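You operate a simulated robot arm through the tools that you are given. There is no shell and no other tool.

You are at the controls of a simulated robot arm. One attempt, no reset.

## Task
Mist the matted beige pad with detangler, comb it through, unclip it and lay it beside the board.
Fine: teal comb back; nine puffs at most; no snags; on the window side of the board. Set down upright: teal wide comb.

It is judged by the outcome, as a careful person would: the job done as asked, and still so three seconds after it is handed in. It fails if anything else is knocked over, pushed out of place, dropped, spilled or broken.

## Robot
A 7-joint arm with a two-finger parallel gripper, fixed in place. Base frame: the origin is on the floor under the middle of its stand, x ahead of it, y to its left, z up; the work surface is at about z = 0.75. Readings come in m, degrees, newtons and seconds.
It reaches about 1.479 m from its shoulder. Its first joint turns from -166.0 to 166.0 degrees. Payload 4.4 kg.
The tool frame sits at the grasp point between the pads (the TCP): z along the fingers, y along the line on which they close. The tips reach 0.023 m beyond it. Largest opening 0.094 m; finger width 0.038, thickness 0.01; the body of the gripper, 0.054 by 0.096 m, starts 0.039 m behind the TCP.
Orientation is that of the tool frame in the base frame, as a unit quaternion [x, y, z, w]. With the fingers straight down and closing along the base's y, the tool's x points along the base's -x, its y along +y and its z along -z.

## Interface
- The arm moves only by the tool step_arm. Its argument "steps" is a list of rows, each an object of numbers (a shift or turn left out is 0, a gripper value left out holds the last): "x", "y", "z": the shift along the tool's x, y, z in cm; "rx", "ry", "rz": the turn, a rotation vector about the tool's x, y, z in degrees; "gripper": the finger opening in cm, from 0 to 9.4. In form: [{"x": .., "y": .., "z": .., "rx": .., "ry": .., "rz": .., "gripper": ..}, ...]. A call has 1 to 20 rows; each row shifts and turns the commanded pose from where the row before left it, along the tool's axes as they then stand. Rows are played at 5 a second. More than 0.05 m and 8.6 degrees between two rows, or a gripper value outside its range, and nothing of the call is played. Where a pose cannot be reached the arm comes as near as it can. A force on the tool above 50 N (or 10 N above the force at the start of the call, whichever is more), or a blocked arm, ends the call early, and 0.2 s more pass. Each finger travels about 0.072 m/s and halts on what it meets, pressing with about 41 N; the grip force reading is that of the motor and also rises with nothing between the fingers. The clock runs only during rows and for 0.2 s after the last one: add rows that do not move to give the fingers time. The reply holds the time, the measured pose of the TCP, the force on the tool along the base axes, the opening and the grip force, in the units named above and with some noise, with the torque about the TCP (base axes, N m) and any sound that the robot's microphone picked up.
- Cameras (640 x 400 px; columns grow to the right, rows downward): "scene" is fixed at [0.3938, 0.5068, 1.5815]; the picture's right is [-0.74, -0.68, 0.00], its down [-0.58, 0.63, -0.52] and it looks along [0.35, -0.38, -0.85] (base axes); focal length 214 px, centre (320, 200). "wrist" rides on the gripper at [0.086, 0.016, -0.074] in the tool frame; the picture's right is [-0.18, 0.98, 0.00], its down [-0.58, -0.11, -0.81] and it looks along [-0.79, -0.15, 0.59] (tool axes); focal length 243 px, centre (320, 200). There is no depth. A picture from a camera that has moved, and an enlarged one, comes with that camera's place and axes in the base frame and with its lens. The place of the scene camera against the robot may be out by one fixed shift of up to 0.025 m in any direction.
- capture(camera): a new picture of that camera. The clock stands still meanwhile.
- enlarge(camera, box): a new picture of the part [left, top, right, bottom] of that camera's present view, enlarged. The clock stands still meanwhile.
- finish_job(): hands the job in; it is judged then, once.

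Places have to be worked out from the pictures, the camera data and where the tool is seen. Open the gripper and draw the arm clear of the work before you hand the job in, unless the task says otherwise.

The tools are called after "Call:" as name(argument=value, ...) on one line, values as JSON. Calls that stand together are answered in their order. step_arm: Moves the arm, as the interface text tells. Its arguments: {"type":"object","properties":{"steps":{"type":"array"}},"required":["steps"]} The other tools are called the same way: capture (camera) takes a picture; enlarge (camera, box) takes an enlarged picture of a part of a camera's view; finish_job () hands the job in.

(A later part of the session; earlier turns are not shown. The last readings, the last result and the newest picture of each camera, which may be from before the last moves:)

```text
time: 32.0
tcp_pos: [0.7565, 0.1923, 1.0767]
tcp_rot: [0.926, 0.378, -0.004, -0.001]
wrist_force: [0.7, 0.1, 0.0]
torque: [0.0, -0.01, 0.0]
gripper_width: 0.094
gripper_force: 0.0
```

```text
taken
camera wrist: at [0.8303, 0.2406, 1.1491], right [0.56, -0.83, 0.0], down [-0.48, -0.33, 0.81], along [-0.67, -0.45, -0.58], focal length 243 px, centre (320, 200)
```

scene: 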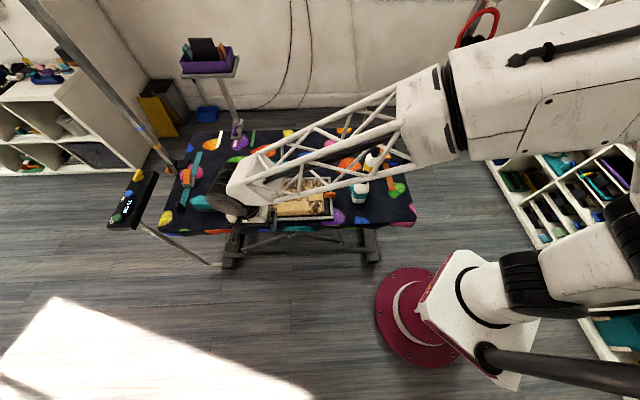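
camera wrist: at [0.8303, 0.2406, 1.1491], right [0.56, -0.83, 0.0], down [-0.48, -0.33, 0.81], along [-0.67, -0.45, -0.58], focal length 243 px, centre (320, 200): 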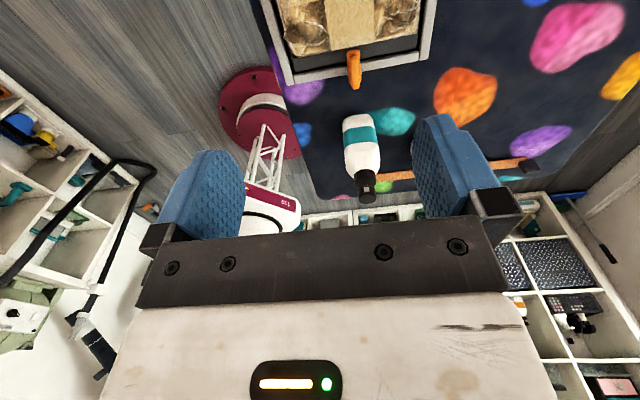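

Call:
enlarge(camera="wrist", box=[330, 100, 400, 210])

Call:
enlarge(camera="wrist", box=[260, 0, 440, 100])

Call:
enlarge(camera="wrist", box=[480, 280, 640, 380])

```text
3.64 times, centred on (365, 155) of wrist
camera zoom: at [0.8303, 0.2406, 1.1491], right [0.56, -0.83, 0.0], down [-0.48, -0.33, 0.81], along [-0.67, -0.45, -0.58], focal length 882 px, centre (156, 364)
```

zoom: 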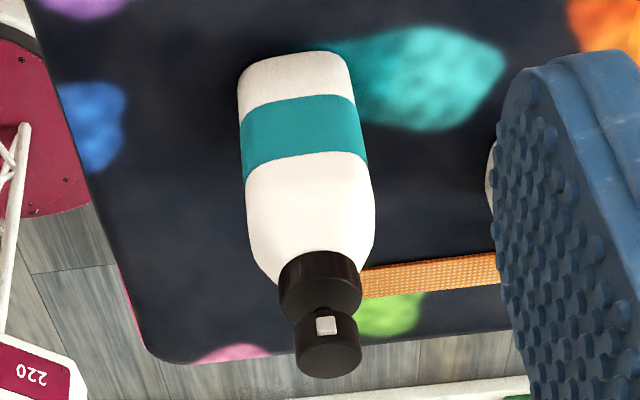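

```text
3.56 times, centred on (350, 50) of wrist
camera zoom: at [0.8303, 0.2406, 1.1491], right [0.56, -0.83, 0.0], down [-0.48, -0.33, 0.81], along [-0.67, -0.45, -0.58], focal length 863 px, centre (213, 733)
```

zoom: 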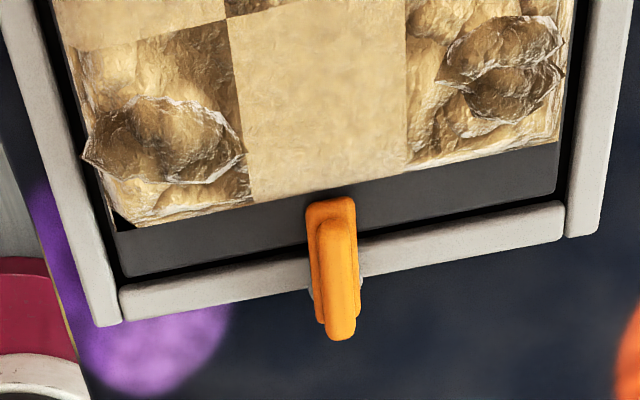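

```text
4.00 times, centred on (560, 330) of wrist
camera zoom: at [0.8303, 0.2406, 1.1491], right [0.56, -0.83, 0.0], down [-0.48, -0.33, 0.81], along [-0.67, -0.45, -0.58], focal length 970 px, centre (-640, -320)
```

zoom: 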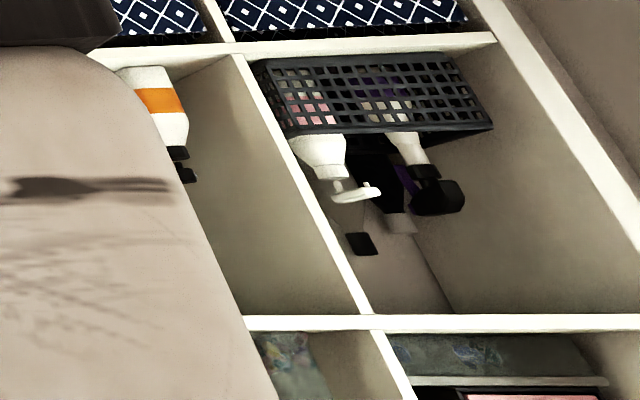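

The teal bottle's nozzle points straight at the pad, and its band carries no text; the orange tab is a swivel clip over the pad's dark backing. I shift sideways to see the yellow bottle's front as well.

Call:
step_arm(steps=[{"y": 4}, {"y": 4}, {"y": 4}, {"x": -3}, {}])

Call:
capture(camera="wrist")

Call:
enlarge(camera="wrist", box=[250, 80, 420, 225])

```text
time: 33.2
tcp_pos: [0.8196, 0.0858, 1.0741]
tcp_rot: [0.925, 0.38, -0.006, -0.002]
wrist_force: [-0.4, -0.7, 1.4]
torque: [0.04, 0.0, 0.0]
gripper_width: 0.094
gripper_force: 0.0
```

```text
taken
camera wrist: at [0.8936, 0.1336, 1.1476], right [0.56, -0.83, 0.0], down [-0.48, -0.33, 0.81], along [-0.67, -0.45, -0.58], focal length 243 px, centre (320, 200)
```

wrist: 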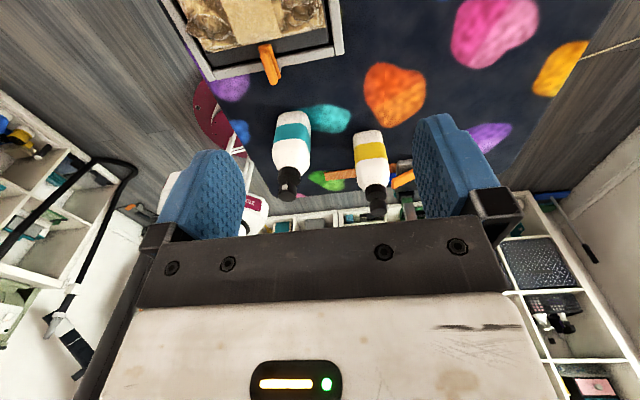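

```text
2.76 times, centred on (335, 152) of wrist
camera zoom: at [0.8936, 0.1336, 1.1476], right [0.56, -0.83, 0.0], down [-0.48, -0.33, 0.81], along [-0.67, -0.45, -0.58], focal length 669 px, centre (279, 331)
```

zoom: 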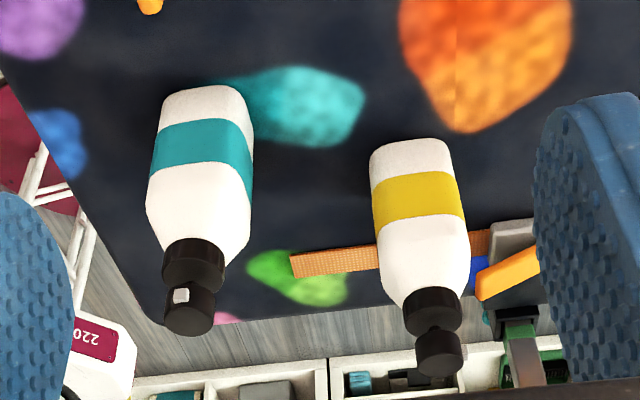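

The yellow bottle is similar with its nozzle turned to the window, no text on either; the teal one stands on the board's centre line with the nozzle facing the pad, so I take teal as the detangler. Triangulating four views, its head top is at about (0.618, 0.009, 0.927); I close the fingers and hover above it.

Call:
step_arm(steps=[{"x": -3.3, "y": -1.45, "gripper": 0}, {"x": -3.3, "y": -1.45}, {"x": -3.3, "y": -1.45}, {"x": -3.3, "y": -1.45}, {"x": -3.3, "y": -1.45}, {"x": -3.3, "y": -1.45}, {"z": 4}, {"z": 4}, {}])

Call:
capture(camera="wrist")

Call:
enlarge(camera="scene", box=[320, 120, 420, 220])

```text
time: 35.2
tcp_pos: [0.6199, 0.0069, 0.9985]
tcp_rot: [0.925, 0.379, -0.005, -0.001]
wrist_force: [-0.6, -0.3, 0.6]
torque: [0.0, 0.02, -0.01]
gripper_width: 0.0
gripper_force: 41.3
```

```text
taken
camera wrist: at [0.6933, 0.0547, 1.0717], right [0.56, -0.83, 0.0], down [-0.48, -0.33, 0.81], along [-0.67, -0.45, -0.58], focal length 243 px, centre (320, 200)
```

wrist: 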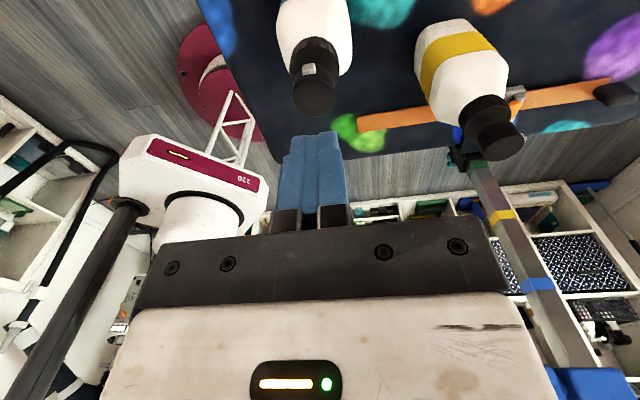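

```text
4.00 times, centred on (370, 170) of scene
camera zoom: at [0.3938, 0.5068, 1.5815], right [-0.74, -0.68, 0.0], down [-0.58, 0.63, -0.52], along [0.35, -0.38, -0.85], focal length 858 px, centre (120, 320)
```

zoom: 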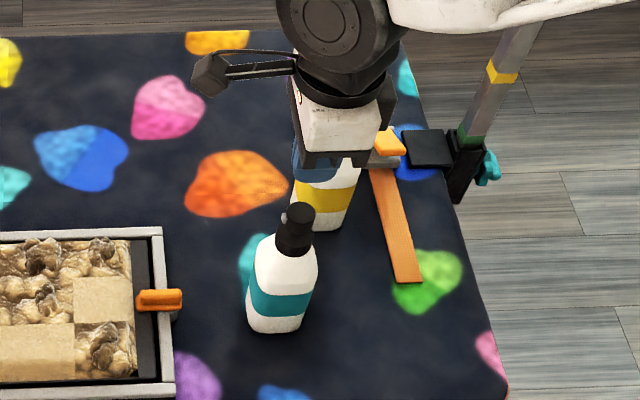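

The closed fingertips line up over the teal head, in agreement with my estimate. I descend gently and press the head in small steps, watching force and sound, to learn how a puff behaves.

Call:
step_arm(steps=[{"z": 2.5}, {"z": 1.5}, {"z": 0.4}, {"z": 0.2}, {}])

```text
time: 36.4
tcp_pos: [0.6181, 0.007, 0.9497]
tcp_rot: [0.925, 0.38, -0.005, -0.001]
wrist_force: [0.1, 0.6, -0.1]
torque: [0.0, -0.02, 0.01]
gripper_width: 0.0
gripper_force: 41.0
```

No contact yet with tips near 0.927. I continue in 2 mm steps.

Call:
step_arm(steps=[{"z": 0.2}, {"z": 0.2}, {}])

Call:
enlarge(camera="wrist", box=[260, 40, 380, 160])

```text
time: 37.2
tcp_pos: [0.6186, 0.0085, 0.9466]
tcp_rot: [0.925, 0.379, -0.004, -0.001]
wrist_force: [0.6, -0.3, 2.5]
torque: [0.02, -0.01, -0.02]
gripper_width: 0.0002
gripper_force: 41.1
heard: click
```

```text
3.33 times, centred on (320, 100) of wrist
camera zoom: at [0.6918, 0.0558, 1.0199], right [0.56, -0.83, 0.0], down [-0.48, -0.33, 0.81], along [-0.67, -0.45, -0.58], focal length 809 px, centre (320, 533)
```

zoom: 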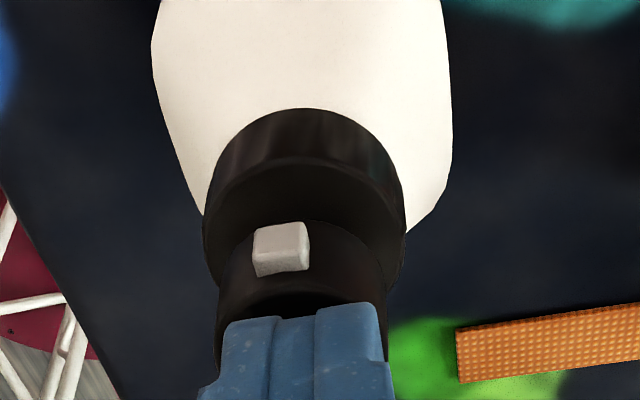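

A click was heard at about 2.5 N. I check the pad and bottle for any sign of spray.

Call:
enlarge(camera="scene", box=[230, 160, 350, 235])

Call:
enlarge(camera="scene", box=[330, 140, 400, 210])

```text
5.33 times, centred on (290, 198) of scene
camera zoom: at [0.3938, 0.5068, 1.5815], right [-0.74, -0.68, 0.0], down [-0.58, 0.63, -0.52], along [0.35, -0.38, -0.85], focal length 1144 px, centre (480, 213)
```

zoom: 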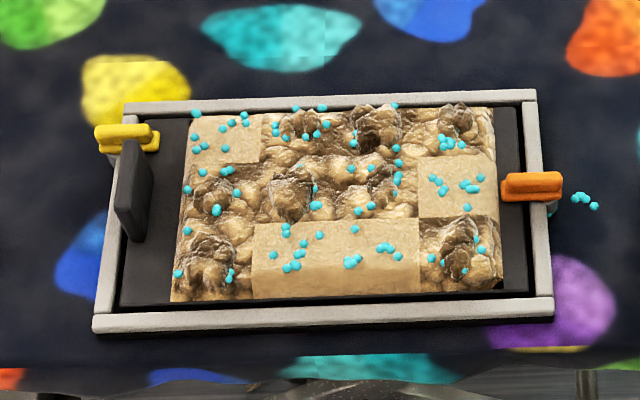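

```text
5.71 times, centred on (365, 175) of scene
camera zoom: at [0.3938, 0.5068, 1.5815], right [-0.74, -0.68, 0.0], down [-0.58, 0.63, -0.52], along [0.35, -0.38, -0.85], focal length 1226 px, centre (63, 343)
```

zoom: 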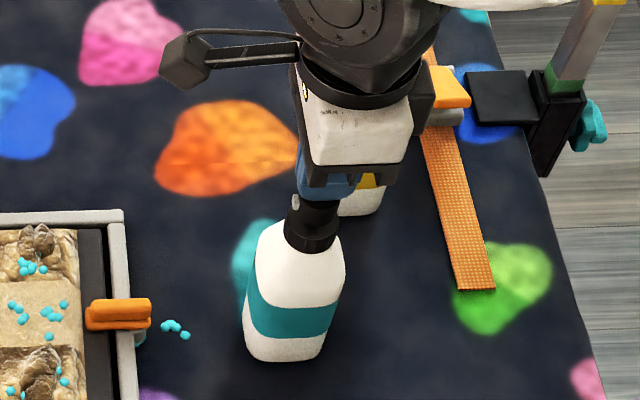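

One press in place sprayed droplets evenly over the whole pad, so the pump works standing where it is: that is puff 1. I release the head and press again for puff 2.

Call:
step_arm(steps=[{"z": -0.6}, {"z": -0.4}, {}, {"z": 0.6}, {"z": 0.4}, {}])

Call:
enlarge(camera="scene", box=[230, 160, 350, 235])

```text
time: 38.6
tcp_pos: [0.618, 0.0084, 0.9466]
tcp_rot: [0.925, 0.38, -0.004, -0.002]
wrist_force: [0.4, -0.8, 2.0]
torque: [0.0, -0.05, -0.01]
gripper_width: 0.0
gripper_force: 40.9
heard: click
```

```text
5.33 times, centred on (290, 198) of scene
camera zoom: at [0.3938, 0.5068, 1.5815], right [-0.74, -0.68, 0.0], down [-0.58, 0.63, -0.52], along [0.35, -0.38, -0.85], focal length 1144 px, centre (480, 213)
```

zoom: 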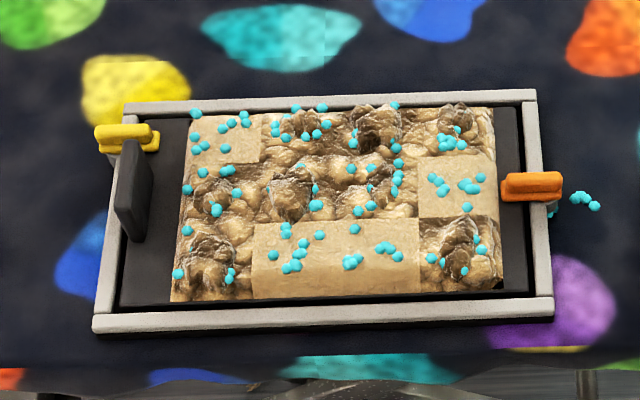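

Puff 2 registered; the droplets grew in the same spots. I continue with puff 3 and look again.

Call:
step_arm(steps=[{"z": -0.6}, {"z": -0.4}, {}, {"z": 0.6}, {"z": 0.4}, {}])

Call:
step_arm(steps=[{"z": -0.6}, {"z": -0.4}, {}, {"z": 0.6}, {"z": 0.4}, {}])

Call:
enlarge(camera="scene", box=[230, 160, 350, 235])

```text
time: 40.0
tcp_pos: [0.6192, 0.0077, 0.9466]
tcp_rot: [0.925, 0.38, -0.005, -0.001]
wrist_force: [-0.2, 1.0, 2.0]
torque: [0.09, -0.03, 0.02]
gripper_width: 0.0
gripper_force: 41.3
heard: click
```

```text
time: 41.4
tcp_pos: [0.6173, 0.0094, 0.9471]
tcp_rot: [0.925, 0.38, -0.006, 0.0]
wrist_force: [0.2, -0.9, 1.9]
torque: [0.01, -0.01, 0.01]
gripper_width: 0.0001
gripper_force: 40.8
heard: click
```

```text
5.33 times, centred on (290, 198) of scene
camera zoom: at [0.3938, 0.5068, 1.5815], right [-0.74, -0.68, 0.0], down [-0.58, 0.63, -0.52], along [0.35, -0.38, -0.85], focal length 1144 px, centre (480, 213)
```

zoom: 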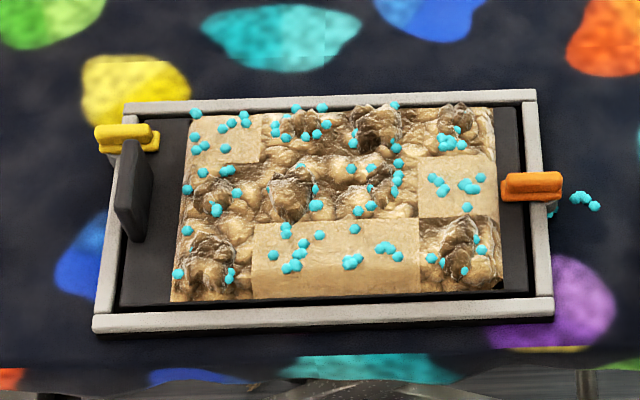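

Four clicks so far. I zoom in on the near and far ends of the pad to compare how wet each cell is.

Call:
enlarge(camera="scene", box=[258, 174, 298, 222])

Call:
enlarge(camera="scene", box=[292, 174, 332, 222])

```text
8.33 times, centred on (278, 198) of scene
camera zoom: at [0.3938, 0.5068, 1.5815], right [-0.74, -0.68, 0.0], down [-0.58, 0.63, -0.52], along [0.35, -0.38, -0.85], focal length 1787 px, centre (670, 217)
```

zoom: 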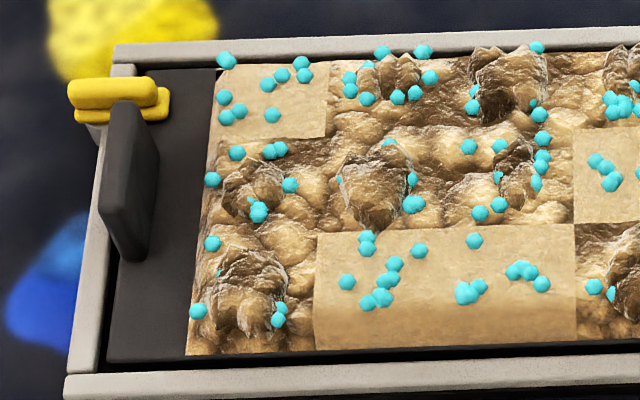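

```text
8.33 times, centred on (312, 198) of scene
camera zoom: at [0.3938, 0.5068, 1.5815], right [-0.74, -0.68, 0.0], down [-0.58, 0.63, -0.52], along [0.35, -0.38, -0.85], focal length 1787 px, centre (387, 217)
```

zoom: 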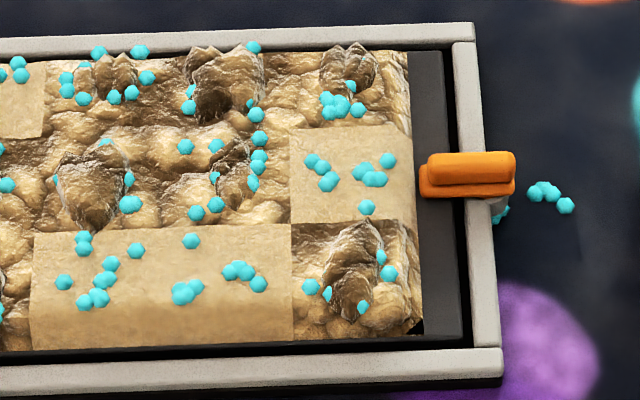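

The droplets sit evenly over all twelve cells. I add four more puffs, one press per call so each click is counted, for a total of eight, within the limit of nine.

Call:
step_arm(steps=[{"z": -0.6}, {"z": -0.4}, {}, {"z": 0.6}, {"z": 0.4}, {}])

Call:
step_arm(steps=[{"z": -0.6}, {"z": -0.4}, {}, {"z": 0.6}, {"z": 0.4}, {}])

Call:
enlarge(camera="scene", box=[292, 174, 332, 222])

```text
time: 42.8
tcp_pos: [0.618, 0.0086, 0.9457]
tcp_rot: [0.925, 0.379, -0.005, 0.0]
wrist_force: [0.4, 0.6, 3.2]
torque: [0.0, -0.04, 0.01]
gripper_width: 0.0003
gripper_force: 41.1
heard: click
```

```text
time: 44.2
tcp_pos: [0.6185, 0.008, 0.9466]
tcp_rot: [0.925, 0.379, -0.006, -0.001]
wrist_force: [-0.3, -0.5, 2.7]
torque: [0.01, -0.03, -0.04]
gripper_width: 0.0
gripper_force: 40.5
heard: click
```

```text
8.33 times, centred on (312, 198) of scene
camera zoom: at [0.3938, 0.5068, 1.5815], right [-0.74, -0.68, 0.0], down [-0.58, 0.63, -0.52], along [0.35, -0.38, -0.85], focal length 1787 px, centre (387, 217)
```

zoom: 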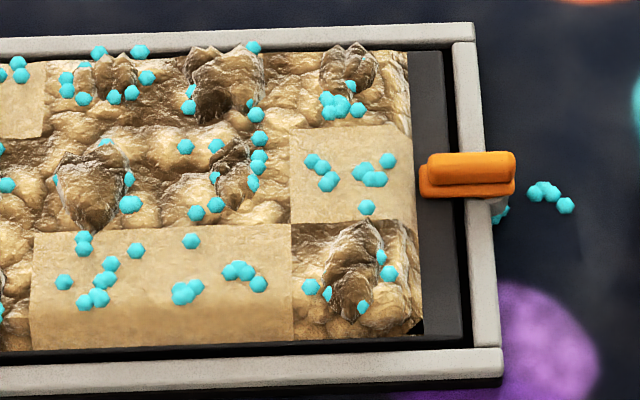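

The droplet marks no longer grow, so the pad is wetted evenly after six puffs and I stop there. I lift clear of the bottle and travel over to the comb to look at it from above.

Call:
step_arm(steps=[{"z": -4}, {"z": -4}, {"z": -4}, {"z": -3}, {"x": 4.9, "gripper": 9.4}, {"x": 4.9}, {"x": 4.9}, {"x": 4.9}, {"x": 4.9}, {"x": 4.9}, {"x": 4.9}, {"x": 4.9}, {"x": 4.9}, {"x": 4.9}, {"x": 4.9}, {"x": 4.9}, {"x": 4.9}, {"x": 4.9, "y": -1}, {"y": -3}, {}])

Call:
capture(camera="wrist")

Call:
capture(camera="scene")

```text
time: 48.4
tcp_pos: [1.08, 0.5187, 1.092]
tcp_rot: [0.925, 0.38, -0.005, -0.001]
wrist_force: [0.7, -0.2, 0.2]
torque: [-0.01, 0.02, 0.01]
gripper_width: 0.094
gripper_force: 0.0
```

```text
taken
camera wrist: at [1.1538, 0.5668, 1.1648], right [0.56, -0.83, 0.0], down [-0.48, -0.33, 0.81], along [-0.67, -0.45, -0.58], focal length 243 px, centre (320, 200)
```

wrist: 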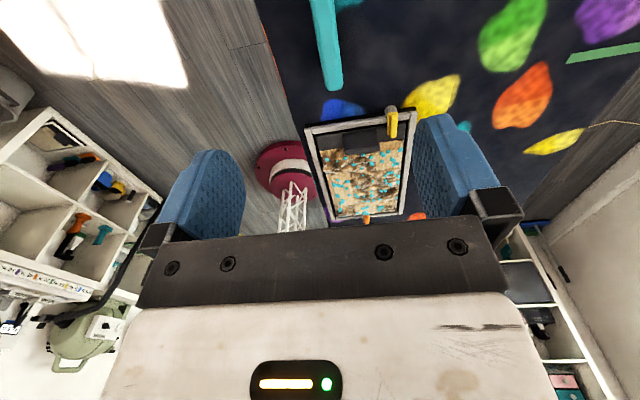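

```text
taken
```

scene: 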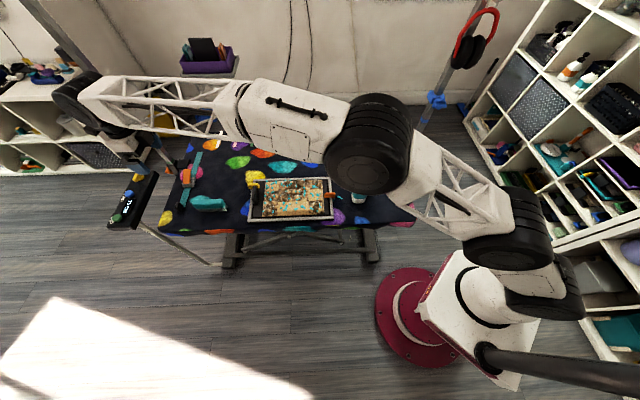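

The comb is at the very top of this view. I tilt the tool so the camera looks more steeply down at it.

Call:
step_arm(steps=[{"ry": 8}, {"ry": 8}, {"ry": 8}, {}])

Call:
capture(camera="wrist")

Call:
enlarge(camera="wrist", box=[260, 20, 420, 160])

```text
time: 49.4
tcp_pos: [1.0808, 0.5193, 1.0909]
tcp_rot: [0.906, 0.371, 0.188, -0.081]
wrist_force: [-1.7, 0.5, 0.4]
torque: [0.0, -0.03, -0.01]
gripper_width: 0.0939
gripper_force: 0.1
```

```text
taken
camera wrist: at [1.127, 0.5399, 1.1934], right [0.57, -0.82, -0.08], down [-0.68, -0.52, 0.51], along [-0.46, -0.23, -0.86], focal length 243 px, centre (320, 200)
```

wrist: 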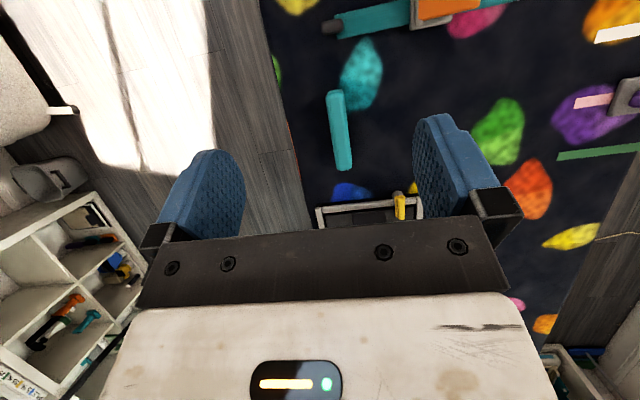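

```text
2.86 times, centred on (340, 90) of wrist
camera zoom: at [1.127, 0.5399, 1.1934], right [0.57, -0.82, -0.08], down [-0.68, -0.52, 0.51], along [-0.46, -0.23, -0.86], focal length 693 px, centre (263, 514)
```

zoom: 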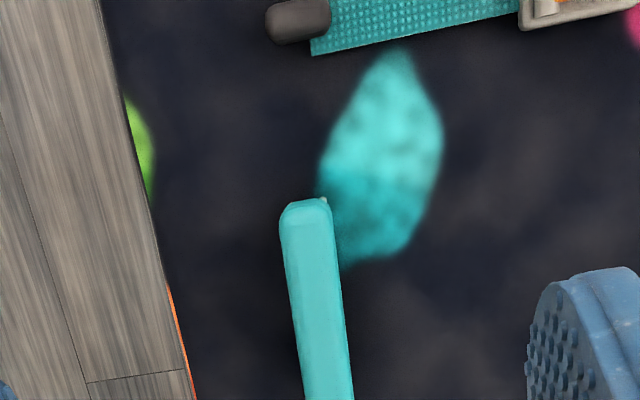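

The comb's spine runs from about (1.00, 0.445) to (1.086, 0.523), roughly 2 cm thick with its top near z 0.83. Before grasping it I take a near-vertical view of the board to measure the pad and frame.

Call:
step_arm(steps=[{"ry": 8}, {"ry": 8}, {"ry": 8}, {"x": -3.03, "y": 0.31, "z": -3.36}, {"x": -3.03, "y": 0.31, "z": -3.36}, {"x": -3.03, "y": 0.31, "z": -3.36}, {"x": -3.03, "y": 0.31, "z": -3.36}, {"x": -3.03, "y": 0.31, "z": -3.36}, {"x": -3.03, "y": 0.31, "z": -3.36}, {"x": -3.03, "y": 0.31, "z": -3.36}, {"x": -3.03, "y": 0.31, "z": -3.36}, {"x": -3.03, "y": 0.31, "z": -3.36}, {"x": -3.03, "y": 0.31, "z": -3.36}, {}])

Call:
capture(camera="wrist")

Call:
enlarge(camera="wrist", box=[220, 0, 460, 240])

```text
time: 52.4
tcp_pos: [0.7814, 0.1796, 1.093]
tcp_rot: [0.847, 0.346, 0.372, -0.156]
wrist_force: [0.3, 0.5, -0.3]
torque: [-0.02, 0.01, 0.01]
gripper_width: 0.0941
gripper_force: 0.0
```

```text
taken
camera wrist: at [0.7952, 0.1685, 1.2063], right [0.6, -0.79, -0.14], down [-0.78, -0.62, 0.12], along [-0.18, 0.04, -0.98], focal length 243 px, centre (320, 200)
```

wrist: 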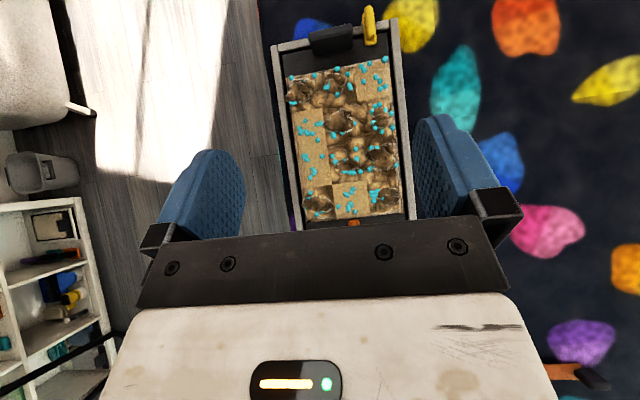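

```text
1.67 times, centred on (340, 120) of wrist
camera zoom: at [0.7952, 0.1685, 1.2063], right [0.6, -0.79, -0.14], down [-0.78, -0.62, 0.12], along [-0.18, 0.04, -0.98], focal length 404 px, centre (287, 333)
```

zoom: 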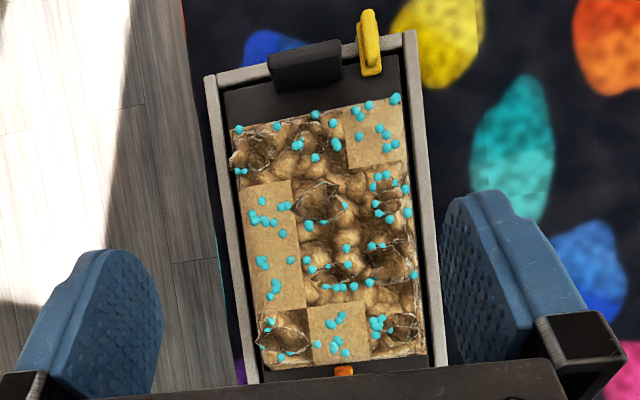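

Now I have the board: centre about (0.829, 0.215), long axis at about 45°, pad about 26 by 17 cm, a dark upright handle on the pad's backing at the comb end, and clips at both ends. I go back over the comb, level the tool and descend part way for a precise look.

Call:
step_arm(steps=[{"x": 2.96, "y": -0.33, "z": 3.29}, {"x": 2.96, "y": -0.33, "z": 3.29}, {"x": 2.96, "y": -0.33, "z": 3.29}, {"x": 2.96, "y": -0.33, "z": 3.29}, {"x": 2.96, "y": -0.33, "z": 3.29}, {"x": 2.96, "y": -0.33, "z": 3.29}, {"x": 2.96, "y": -0.33, "z": 3.29}, {"x": 2.96, "y": -0.33, "z": 3.29}, {"x": 2.96, "y": -0.33, "z": 3.29}, {"ry": -8}, {"ry": -8}, {"ry": -8}, {"ry": -8}, {"ry": -8}, {"ry": -8}, {"z": 4}, {"z": 4}, {"z": 4}, {}])

Call:
capture(camera="wrist")

Call:
enlarge(camera="wrist", box=[260, 0, 400, 140])

```text
time: 56.4
tcp_pos: [1.0427, 0.4802, 0.9695]
tcp_rot: [0.925, 0.379, -0.005, 0.0]
wrist_force: [0.7, -0.3, -0.2]
torque: [0.01, 0.01, 0.02]
gripper_width: 0.0938
gripper_force: 0.0
```

```text
taken
camera wrist: at [1.1167, 0.5284, 1.0431], right [0.56, -0.83, 0.0], down [-0.48, -0.33, 0.81], along [-0.67, -0.45, -0.58], focal length 243 px, centre (320, 200)
```

wrist: 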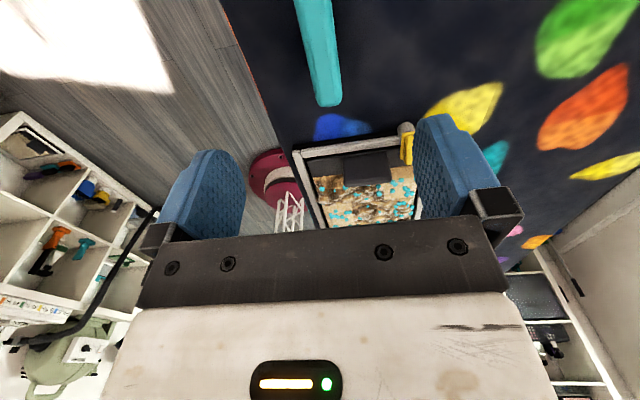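

```text
2.86 times, centred on (330, 70) of wrist
camera zoom: at [1.1167, 0.5284, 1.0431], right [0.56, -0.83, 0.0], down [-0.48, -0.33, 0.81], along [-0.67, -0.45, -0.58], focal length 693 px, centre (291, 571)
```

zoom: 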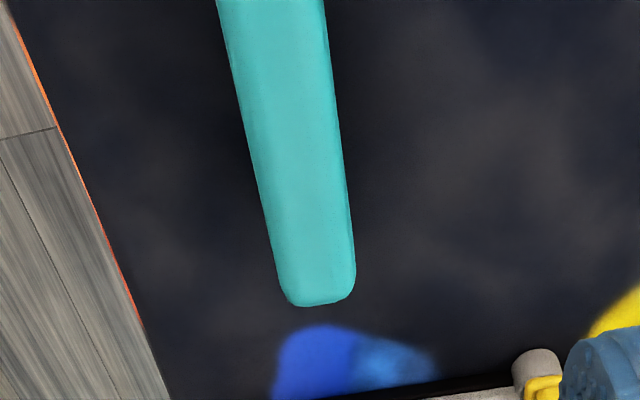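

The spine's centre line is within 2 mm of the tool and its yaw matches; it is about 2.3 cm thick. I shift 6 mm along the comb and descend around the spine.

Call:
step_arm(steps=[{"x": 0.6, "y": 0.2}, {"z": 4}, {"z": 4}, {"z": 4}, {"z": 2}, {"z": 1}, {}])

Call:
enlarge(camera="wrist", box=[200, 0, 460, 240])

Call:
enlarge(camera="scene", box=[160, 150, 260, 250])

```text
time: 58.0
tcp_pos: [1.0472, 0.481, 0.8201]
tcp_rot: [0.925, 0.379, -0.004, -0.001]
wrist_force: [0.7, 0.8, -0.2]
torque: [-0.03, -0.01, 0.01]
gripper_width: 0.0941
gripper_force: 0.1
```

```text
1.67 times, centred on (330, 120) of wrist
camera zoom: at [1.1212, 0.5293, 0.8936], right [0.56, -0.83, 0.0], down [-0.48, -0.33, 0.81], along [-0.67, -0.45, -0.58], focal length 404 px, centre (303, 333)
```

zoom: 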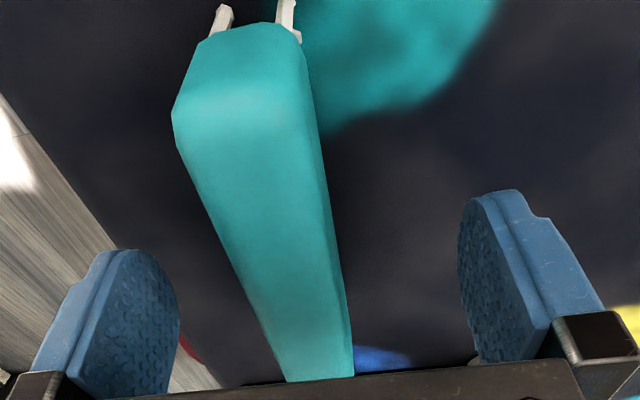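

```text
4.00 times, centred on (210, 200) of scene
camera zoom: at [0.3938, 0.5068, 1.5815], right [-0.74, -0.68, 0.0], down [-0.58, 0.63, -0.52], along [0.35, -0.38, -0.85], focal length 858 px, centre (760, 200)
```

zoom: 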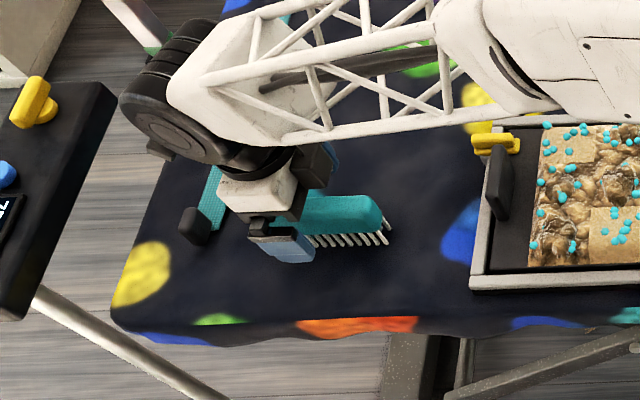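

The spine passes centrally between the fingers. I lower 5 mm more and close on it.

Call:
step_arm(steps=[{"z": 0.5}, {"gripper": 4}, {"gripper": 3}, {"gripper": 2}, {"gripper": 1.5}, {"gripper": 1.5}, {}])

Call:
enlarge(camera="wrist", box=[200, 0, 460, 240])

```text
time: 59.6
tcp_pos: [1.0481, 0.4816, 0.8161]
tcp_rot: [0.925, 0.379, -0.005, -0.001]
wrist_force: [-1.0, 1.2, -0.2]
torque: [0.02, -0.04, 0.0]
gripper_width: 0.0273
gripper_force: 41.0
```

```text
1.67 times, centred on (330, 120) of wrist
camera zoom: at [1.1206, 0.5296, 0.8891], right [0.56, -0.83, 0.0], down [-0.48, -0.33, 0.81], along [-0.67, -0.45, -0.58], focal length 404 px, centre (303, 333)
```

zoom: 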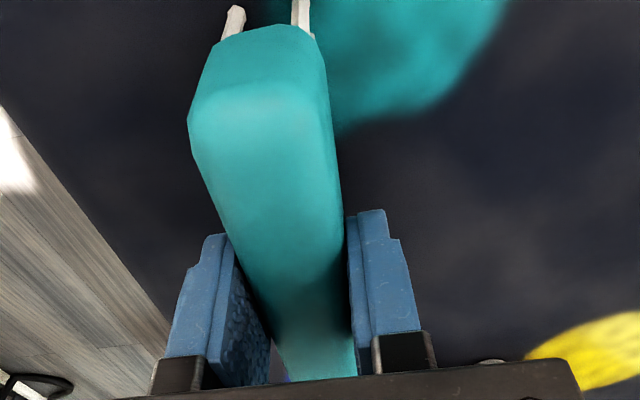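

The comb is gripped at 2.7 cm width, with tool height 0.816 when the teeth rest on the table, so tooth tips are 6.6 cm below the TCP. I lift it and carry it over the handle half of the pad.

Call:
step_arm(steps=[{"z": -1}, {"z": -3}, {"z": -4}, {"z": -4}, {"z": -4}, {"x": -4.8, "y": 1.05}, {"x": -4.8, "y": 1.05}, {"x": -4.8, "y": 1.05}, {"x": -4.8, "y": 1.05}, {"x": -4.8, "y": 1.05}, {"x": -4.9, "y": 1.0}, {}])

Call:
capture(camera="wrist")

Call:
enlarge(camera="scene", box=[230, 140, 350, 235])

```text
time: 62.2
tcp_pos: [0.8824, 0.2351, 0.9761]
tcp_rot: [0.925, 0.379, -0.005, 0.0]
wrist_force: [-0.3, -0.7, -0.3]
torque: [0.01, -0.01, 0.01]
gripper_width: 0.0275
gripper_force: 41.3
```

```text
taken
camera wrist: at [0.9565, 0.2838, 1.0499], right [0.56, -0.83, 0.0], down [-0.48, -0.33, 0.81], along [-0.67, -0.45, -0.58], focal length 243 px, centre (320, 200)
```

wrist: 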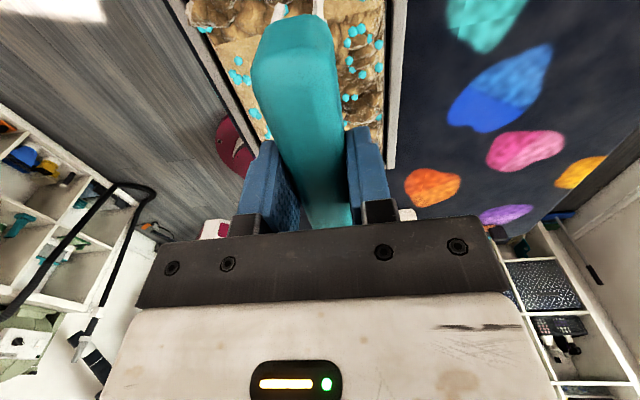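

```text
4.21 times, centred on (290, 188) of scene
camera zoom: at [0.3938, 0.5068, 1.5815], right [-0.74, -0.68, 0.0], down [-0.58, 0.63, -0.52], along [0.35, -0.38, -0.85], focal length 903 px, centre (446, 253)
```

zoom: 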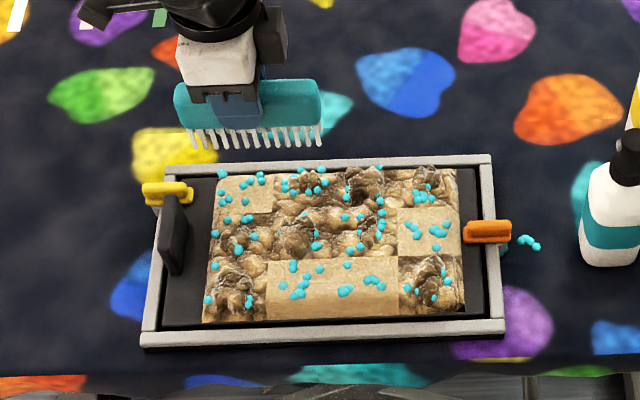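

The comb hangs level over the pad's handle half. I lower it until the tips are near the mat tops, then ease down with force readings.

Call:
step_arm(steps=[{"z": 4}, {"z": 3}, {"z": 2}, {"z": 1}, {}])

Call:
step_arm(steps=[{"z": 0.5}, {"z": 0.5}, {}])

Call:
enlarge(camera="scene", box=[230, 150, 350, 225])

```text
time: 63.4
tcp_pos: [0.884, 0.2344, 0.8765]
tcp_rot: [0.925, 0.379, -0.004, -0.001]
wrist_force: [0.4, 0.8, -1.5]
torque: [0.01, 0.01, -0.03]
gripper_width: 0.0276
gripper_force: 41.2
```

```text
time: 64.2
tcp_pos: [0.8841, 0.2341, 0.8665]
tcp_rot: [0.925, 0.379, -0.006, -0.001]
wrist_force: [-0.4, -0.7, -0.8]
torque: [0.01, 0.02, -0.02]
gripper_width: 0.027
gripper_force: 41.4
```

```text
5.33 times, centred on (290, 188) of scene
camera zoom: at [0.3938, 0.5068, 1.5815], right [-0.74, -0.68, 0.0], down [-0.58, 0.63, -0.52], along [0.35, -0.38, -0.85], focal length 1144 px, centre (480, 267)
```

zoom: 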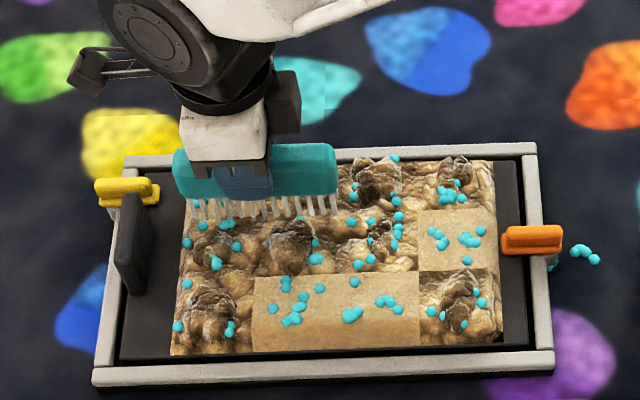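

Tips are about at mat-top level with no force yet. I sink 8 mm more and make the first short, slow stroke toward the window-side edge.

Call:
step_arm(steps=[{"z": 0.4}, {"z": 0.4}, {}])

Call:
step_arm(steps=[{"y": 0.5}, {"y": 0.5}, {"y": 0.5}, {"y": 0.5}, {"y": 0.5}, {"y": 0.5}, {"y": 0.5}, {"y": 0.5}, {"y": 0.5}, {"y": 0.5}, {}])

Call:
enlarge(camera="scene", box=[230, 150, 350, 225])

```text
time: 65.0
tcp_pos: [0.8834, 0.2355, 0.8584]
tcp_rot: [0.925, 0.379, -0.006, -0.001]
wrist_force: [0.1, -0.8, -1.3]
torque: [0.03, -0.04, -0.02]
gripper_width: 0.0272
gripper_force: 41.2
```

```text
time: 67.4
tcp_pos: [0.9189, 0.1995, 0.86]
tcp_rot: [0.926, 0.378, -0.005, -0.001]
wrist_force: [-0.6, -0.8, -0.4]
torque: [0.02, 0.03, 0.0]
gripper_width: 0.0271
gripper_force: 40.7
```

```text
5.33 times, centred on (290, 188) of scene
camera zoom: at [0.3938, 0.5068, 1.5815], right [-0.74, -0.68, 0.0], down [-0.58, 0.63, -0.52], along [0.35, -0.38, -0.85], focal length 1144 px, centre (480, 267)
```

zoom: 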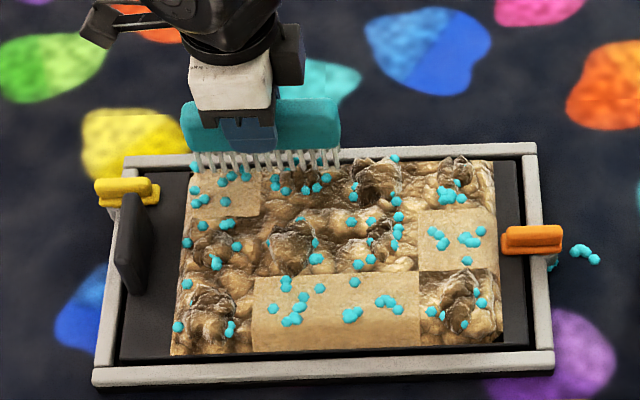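

The stroke was free, with no force, and the mats look unchanged, so the teeth were above the hair. I lift, return, and probe deeper step by step.

Call:
step_arm(steps=[{"z": -2}, {"y": -2.5}, {"y": -2.5}, {"z": 2}, {"z": 0.4}, {"z": 0.4}, {}])

Call:
step_arm(steps=[{"z": 0.3}, {"z": 0.3}, {}])

Call:
enlarge(camera="scene", box=[230, 150, 350, 225])

```text
time: 69.0
tcp_pos: [0.8854, 0.2339, 0.8508]
tcp_rot: [0.925, 0.38, -0.005, -0.001]
wrist_force: [-2.3, 0.6, 5.7]
torque: [-0.09, 0.13, -0.02]
gripper_width: 0.0274
gripper_force: 41.1
```

```text
time: 69.8
tcp_pos: [0.8863, 0.2352, 0.8494]
tcp_rot: [0.925, 0.379, -0.003, -0.001]
wrist_force: [3.1, 6.8, 37.1]
torque: [0.16, -0.06, 0.0]
gripper_width: 0.0272
gripper_force: 41.6
```

```text
5.33 times, centred on (290, 188) of scene
camera zoom: at [0.3938, 0.5068, 1.5815], right [-0.74, -0.68, 0.0], down [-0.58, 0.63, -0.52], along [0.35, -0.38, -0.85], focal length 1144 px, centre (480, 267)
```

zoom: 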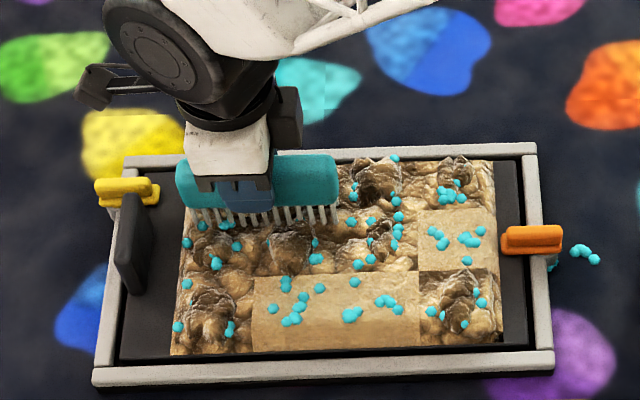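

The tips met the firm pad surface at tool height about 0.851, so the surface lies near z 0.785. I ease back to about 2 mm above it and repeat the short slow stroke.

Call:
step_arm(steps=[{"z": -0.4}, {"z": -0.4}, {}])

Call:
step_arm(steps=[{"y": 0.4}, {"y": 0.4}, {"y": 0.4}, {"y": 0.4}, {"y": 0.4}, {"y": 0.4}, {"y": 0.4}, {"y": 0.4}, {"y": 0.4}, {"y": 0.4}, {"y": 0.4}, {"y": 0.4}, {}])

Call:
enlarge(camera="scene", box=[230, 150, 350, 225])

```text
time: 70.6
tcp_pos: [0.8824, 0.2346, 0.8534]
tcp_rot: [0.925, 0.379, -0.006, -0.001]
wrist_force: [0.0, -0.2, -0.2]
torque: [-0.03, -0.01, -0.03]
gripper_width: 0.0273
gripper_force: 41.2
```

```text
time: 73.4
tcp_pos: [0.9174, 0.1997, 0.8535]
tcp_rot: [0.926, 0.379, -0.005, -0.001]
wrist_force: [0.6, -0.6, -0.9]
torque: [-0.02, -0.03, 0.02]
gripper_width: 0.0273
gripper_force: 40.9
```

```text
5.33 times, centred on (290, 188) of scene
camera zoom: at [0.3938, 0.5068, 1.5815], right [-0.74, -0.68, 0.0], down [-0.58, 0.63, -0.52], along [0.35, -0.38, -0.85], focal length 1144 px, centre (480, 267)
```

zoom: 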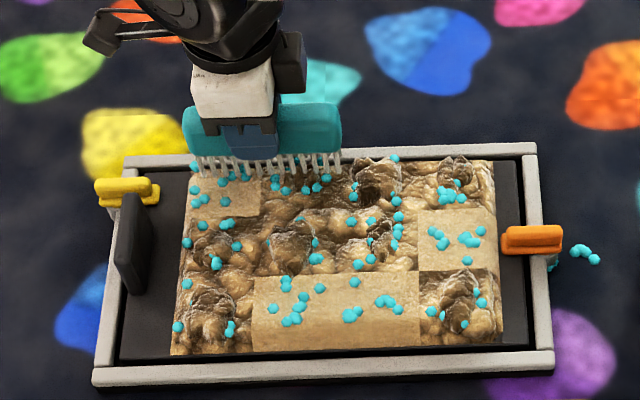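

The lump under the comb in the window-side row looks flatter now. I lift the comb to inspect the result.

Call:
step_arm(steps=[{"z": -3}, {"z": -4}, {}])

Call:
enlarge(camera="scene", box=[250, 165, 340, 228])

```text
time: 74.2
tcp_pos: [0.9164, 0.2002, 0.9213]
tcp_rot: [0.925, 0.379, -0.005, -0.001]
wrist_force: [-0.3, -0.6, -0.5]
torque: [-0.02, 0.03, -0.01]
gripper_width: 0.0274
gripper_force: 40.9
```

```text
6.35 times, centred on (295, 196) of scene
camera zoom: at [0.3938, 0.5068, 1.5815], right [-0.74, -0.68, 0.0], down [-0.58, 0.63, -0.52], along [0.35, -0.38, -0.85], focal length 1362 px, centre (479, 222)
```

zoom: 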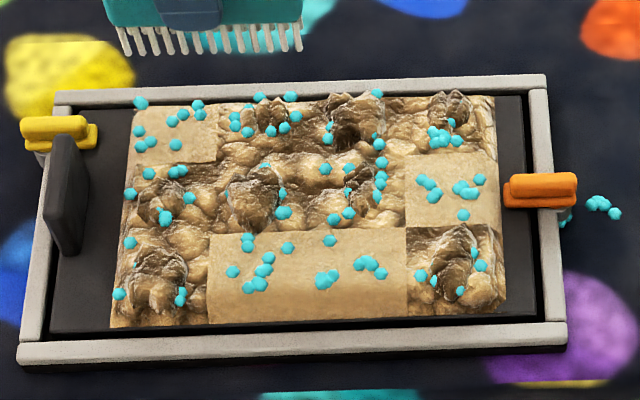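

The mats look unchanged, so the teeth may need light contact with the pad. I repeat the stroke with the tips just touching, watching the force.

Call:
step_arm(steps=[{"y": -2.5}, {"y": -2.5}, {"z": 4}, {"z": 2.5}, {"z": 0.5}, {"z": 0.2}, {}])

Call:
step_arm(steps=[{"y": 0.4}, {"y": 0.4}, {"y": 0.4}, {}])

```text
time: 75.8
tcp_pos: [0.8821, 0.2364, 0.8515]
tcp_rot: [0.925, 0.379, -0.005, 0.0]
wrist_force: [-0.1, 0.7, -0.8]
torque: [-0.03, -0.03, -0.02]
gripper_width: 0.0273
gripper_force: 40.4
```

```text
time: 76.8
tcp_pos: [0.8899, 0.226, 0.8502]
tcp_rot: [0.926, 0.379, -0.005, -0.001]
wrist_force: [-0.3, -0.5, -0.8]
torque: [-0.02, 0.0, -0.03]
gripper_width: 0.0274
gripper_force: 40.5
```

Still just clear of the surface here; I lower 2 mm at a time until a light touch shows, then stroke.

Call:
step_arm(steps=[{"z": 0.15}, {"z": 0.1}, {}])

Call:
step_arm(steps=[{"y": 0.4}, {"y": 0.4}, {"y": 0.4}, {"y": 0.4}, {}])

```text
time: 77.6
tcp_pos: [0.8891, 0.2277, 0.8488]
tcp_rot: [0.926, 0.378, -0.005, 0.0]
wrist_force: [-0.3, 0.6, -0.8]
torque: [0.0, 0.02, -0.02]
gripper_width: 0.0274
gripper_force: 40.8
```

```text
time: 78.8
tcp_pos: [0.9007, 0.2161, 0.8496]
tcp_rot: [0.925, 0.38, -0.004, -0.001]
wrist_force: [-0.2, -0.2, -0.3]
torque: [0.01, -0.01, 0.01]
gripper_width: 0.0273
gripper_force: 41.1
```

No contact where it touched before, so the comb may have slid a little or the surface is uneven. I check the comb in the grip.

Call:
enlarge(camera="wrist", box=[200, 0, 460, 240])

Call:
enlarge(camera="scene", box=[255, 160, 305, 205])

```text
1.67 times, centred on (330, 120) of wrist
camera zoom: at [0.9756, 0.2641, 0.9228], right [0.56, -0.83, 0.0], down [-0.48, -0.33, 0.81], along [-0.67, -0.45, -0.58], focal length 404 px, centre (303, 333)
```

zoom: 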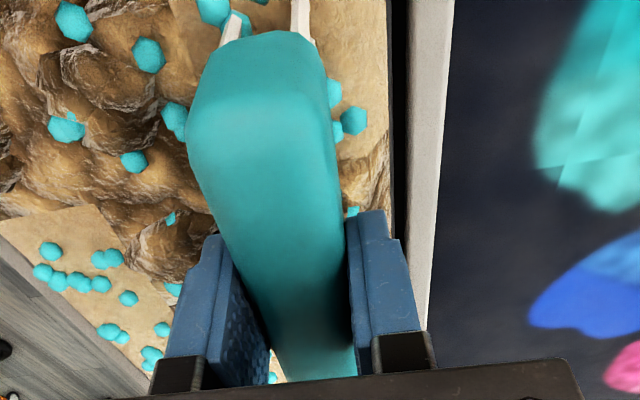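

```text
8.89 times, centred on (280, 182) of scene
camera zoom: at [0.3938, 0.5068, 1.5815], right [-0.74, -0.68, 0.0], down [-0.58, 0.63, -0.52], along [0.35, -0.38, -0.85], focal length 1906 px, centre (676, 356)
```

zoom: 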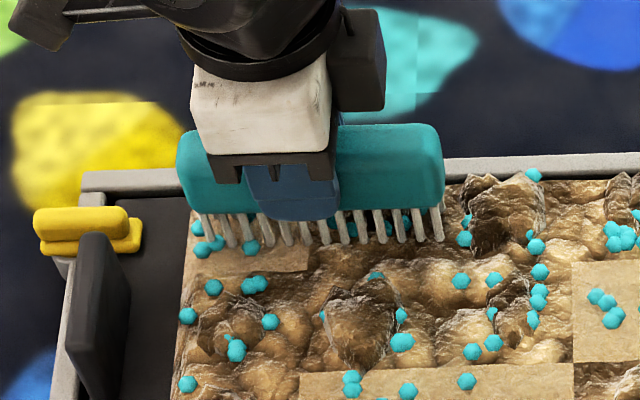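

The tips are visibly resting at the hair surface rather than sunk in. I keep lowering in small steps here until there is light contact.

Call:
step_arm(steps=[{"z": 0.2}, {"z": 0.1}, {}])

Call:
step_arm(steps=[{"z": 0.2}, {"z": 0.1}, {}])

Call:
step_arm(steps=[{"z": 0.2}, {"z": 0.1}, {}])

```text
time: 79.6
tcp_pos: [0.9023, 0.2161, 0.8471]
tcp_rot: [0.925, 0.379, -0.004, -0.001]
wrist_force: [-3.0, -4.0, 19.1]
torque: [-0.53, 0.26, -0.01]
gripper_width: 0.0274
gripper_force: 41.2
```

```text
time: 80.4
tcp_pos: [0.9025, 0.2169, 0.8447]
tcp_rot: [0.926, 0.379, -0.004, -0.002]
wrist_force: [5.2, 1.3, 36.6]
torque: [-0.1, -0.25, -0.25]
gripper_width: 0.0275
gripper_force: 40.7
```

```text
time: 80.9
tcp_pos: [0.9031, 0.2174, 0.844]
tcp_rot: [0.925, 0.38, -0.003, -0.001]
wrist_force: [1.6, 0.7, 6.7]
torque: [0.0, -0.16, -0.02]
gripper_width: 0.0272
gripper_force: 41.3
stopped in row 2: the force on the tool passed its limit at 52 N (the readings are from after the stop); the commanded pose is now the measured one
```

The surface is rigid near z 0.785 and the comb slid up a few millimetres in the grip under the press, so I must keep forces low. Contact is now about 7 N; I stroke gently toward the edge from here.

Call:
step_arm(steps=[{"z": -0.05}, {"y": 0.4}, {"y": 0.4}, {"y": 0.4}, {"y": 0.4}, {"y": 0.4}, {}])

Call:
enlarge(camera="scene", box=[255, 160, 305, 205])

```text
time: 82.5
tcp_pos: [0.9183, 0.2029, 0.8442]
tcp_rot: [0.926, 0.379, -0.003, -0.001]
wrist_force: [-2.3, 1.0, 10.2]
torque: [0.09, -0.11, 0.0]
gripper_width: 0.0273
gripper_force: 40.3
```

```text
8.89 times, centred on (280, 182) of scene
camera zoom: at [0.3938, 0.5068, 1.5815], right [-0.74, -0.68, 0.0], down [-0.58, 0.63, -0.52], along [0.35, -0.38, -0.85], focal length 1906 px, centre (676, 356)
```

zoom: 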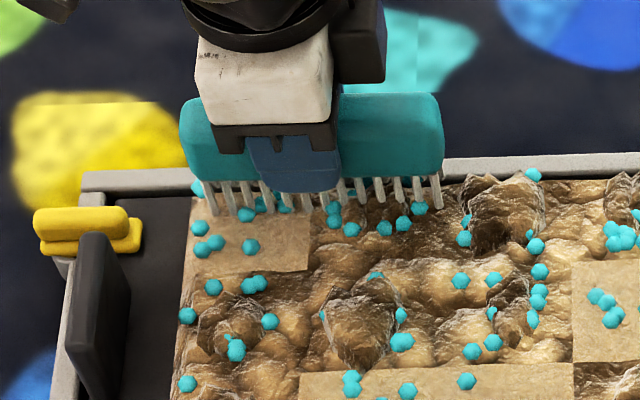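

I lift the comb to see whether the mat under it has opened up.

Call:
step_arm(steps=[{"z": -3}, {"z": -4}, {}])

Call:
enlarge(camera="scene", box=[250, 165, 340, 228])

Call:
enlarge(camera="scene", box=[245, 140, 315, 195])

```text
time: 83.3
tcp_pos: [0.9167, 0.2033, 0.9132]
tcp_rot: [0.925, 0.38, -0.004, -0.002]
wrist_force: [0.0, 0.9, -0.6]
torque: [-0.01, 0.02, -0.02]
gripper_width: 0.0273
gripper_force: 41.3
```

```text
6.35 times, centred on (295, 196) of scene
camera zoom: at [0.3938, 0.5068, 1.5815], right [-0.74, -0.68, 0.0], down [-0.58, 0.63, -0.52], along [0.35, -0.38, -0.85], focal length 1362 px, centre (479, 222)
```

zoom: 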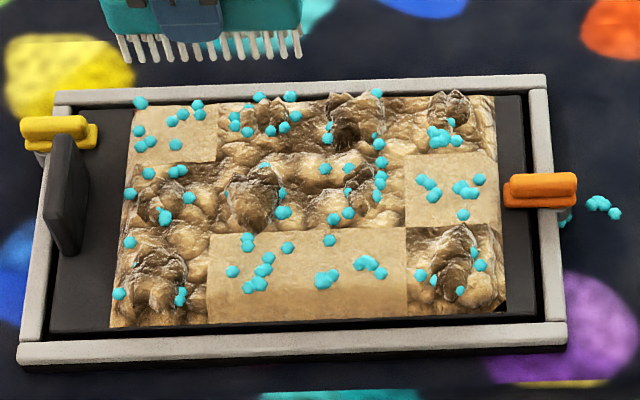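

```text
7.27 times, centred on (280, 168) of scene
camera zoom: at [0.3938, 0.5068, 1.5815], right [-0.74, -0.68, 0.0], down [-0.58, 0.63, -0.52], along [0.35, -0.38, -0.85], focal length 1560 px, centre (611, 436)
```

zoom: 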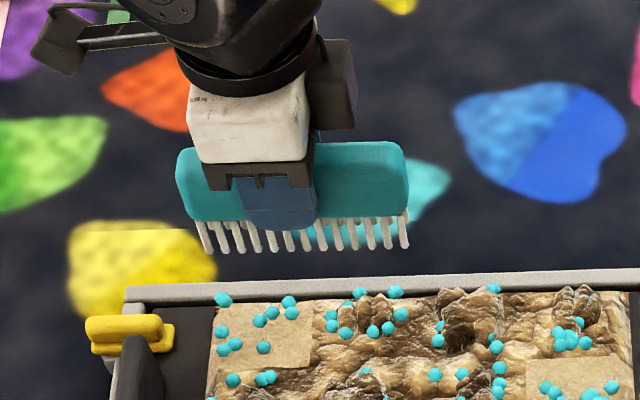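

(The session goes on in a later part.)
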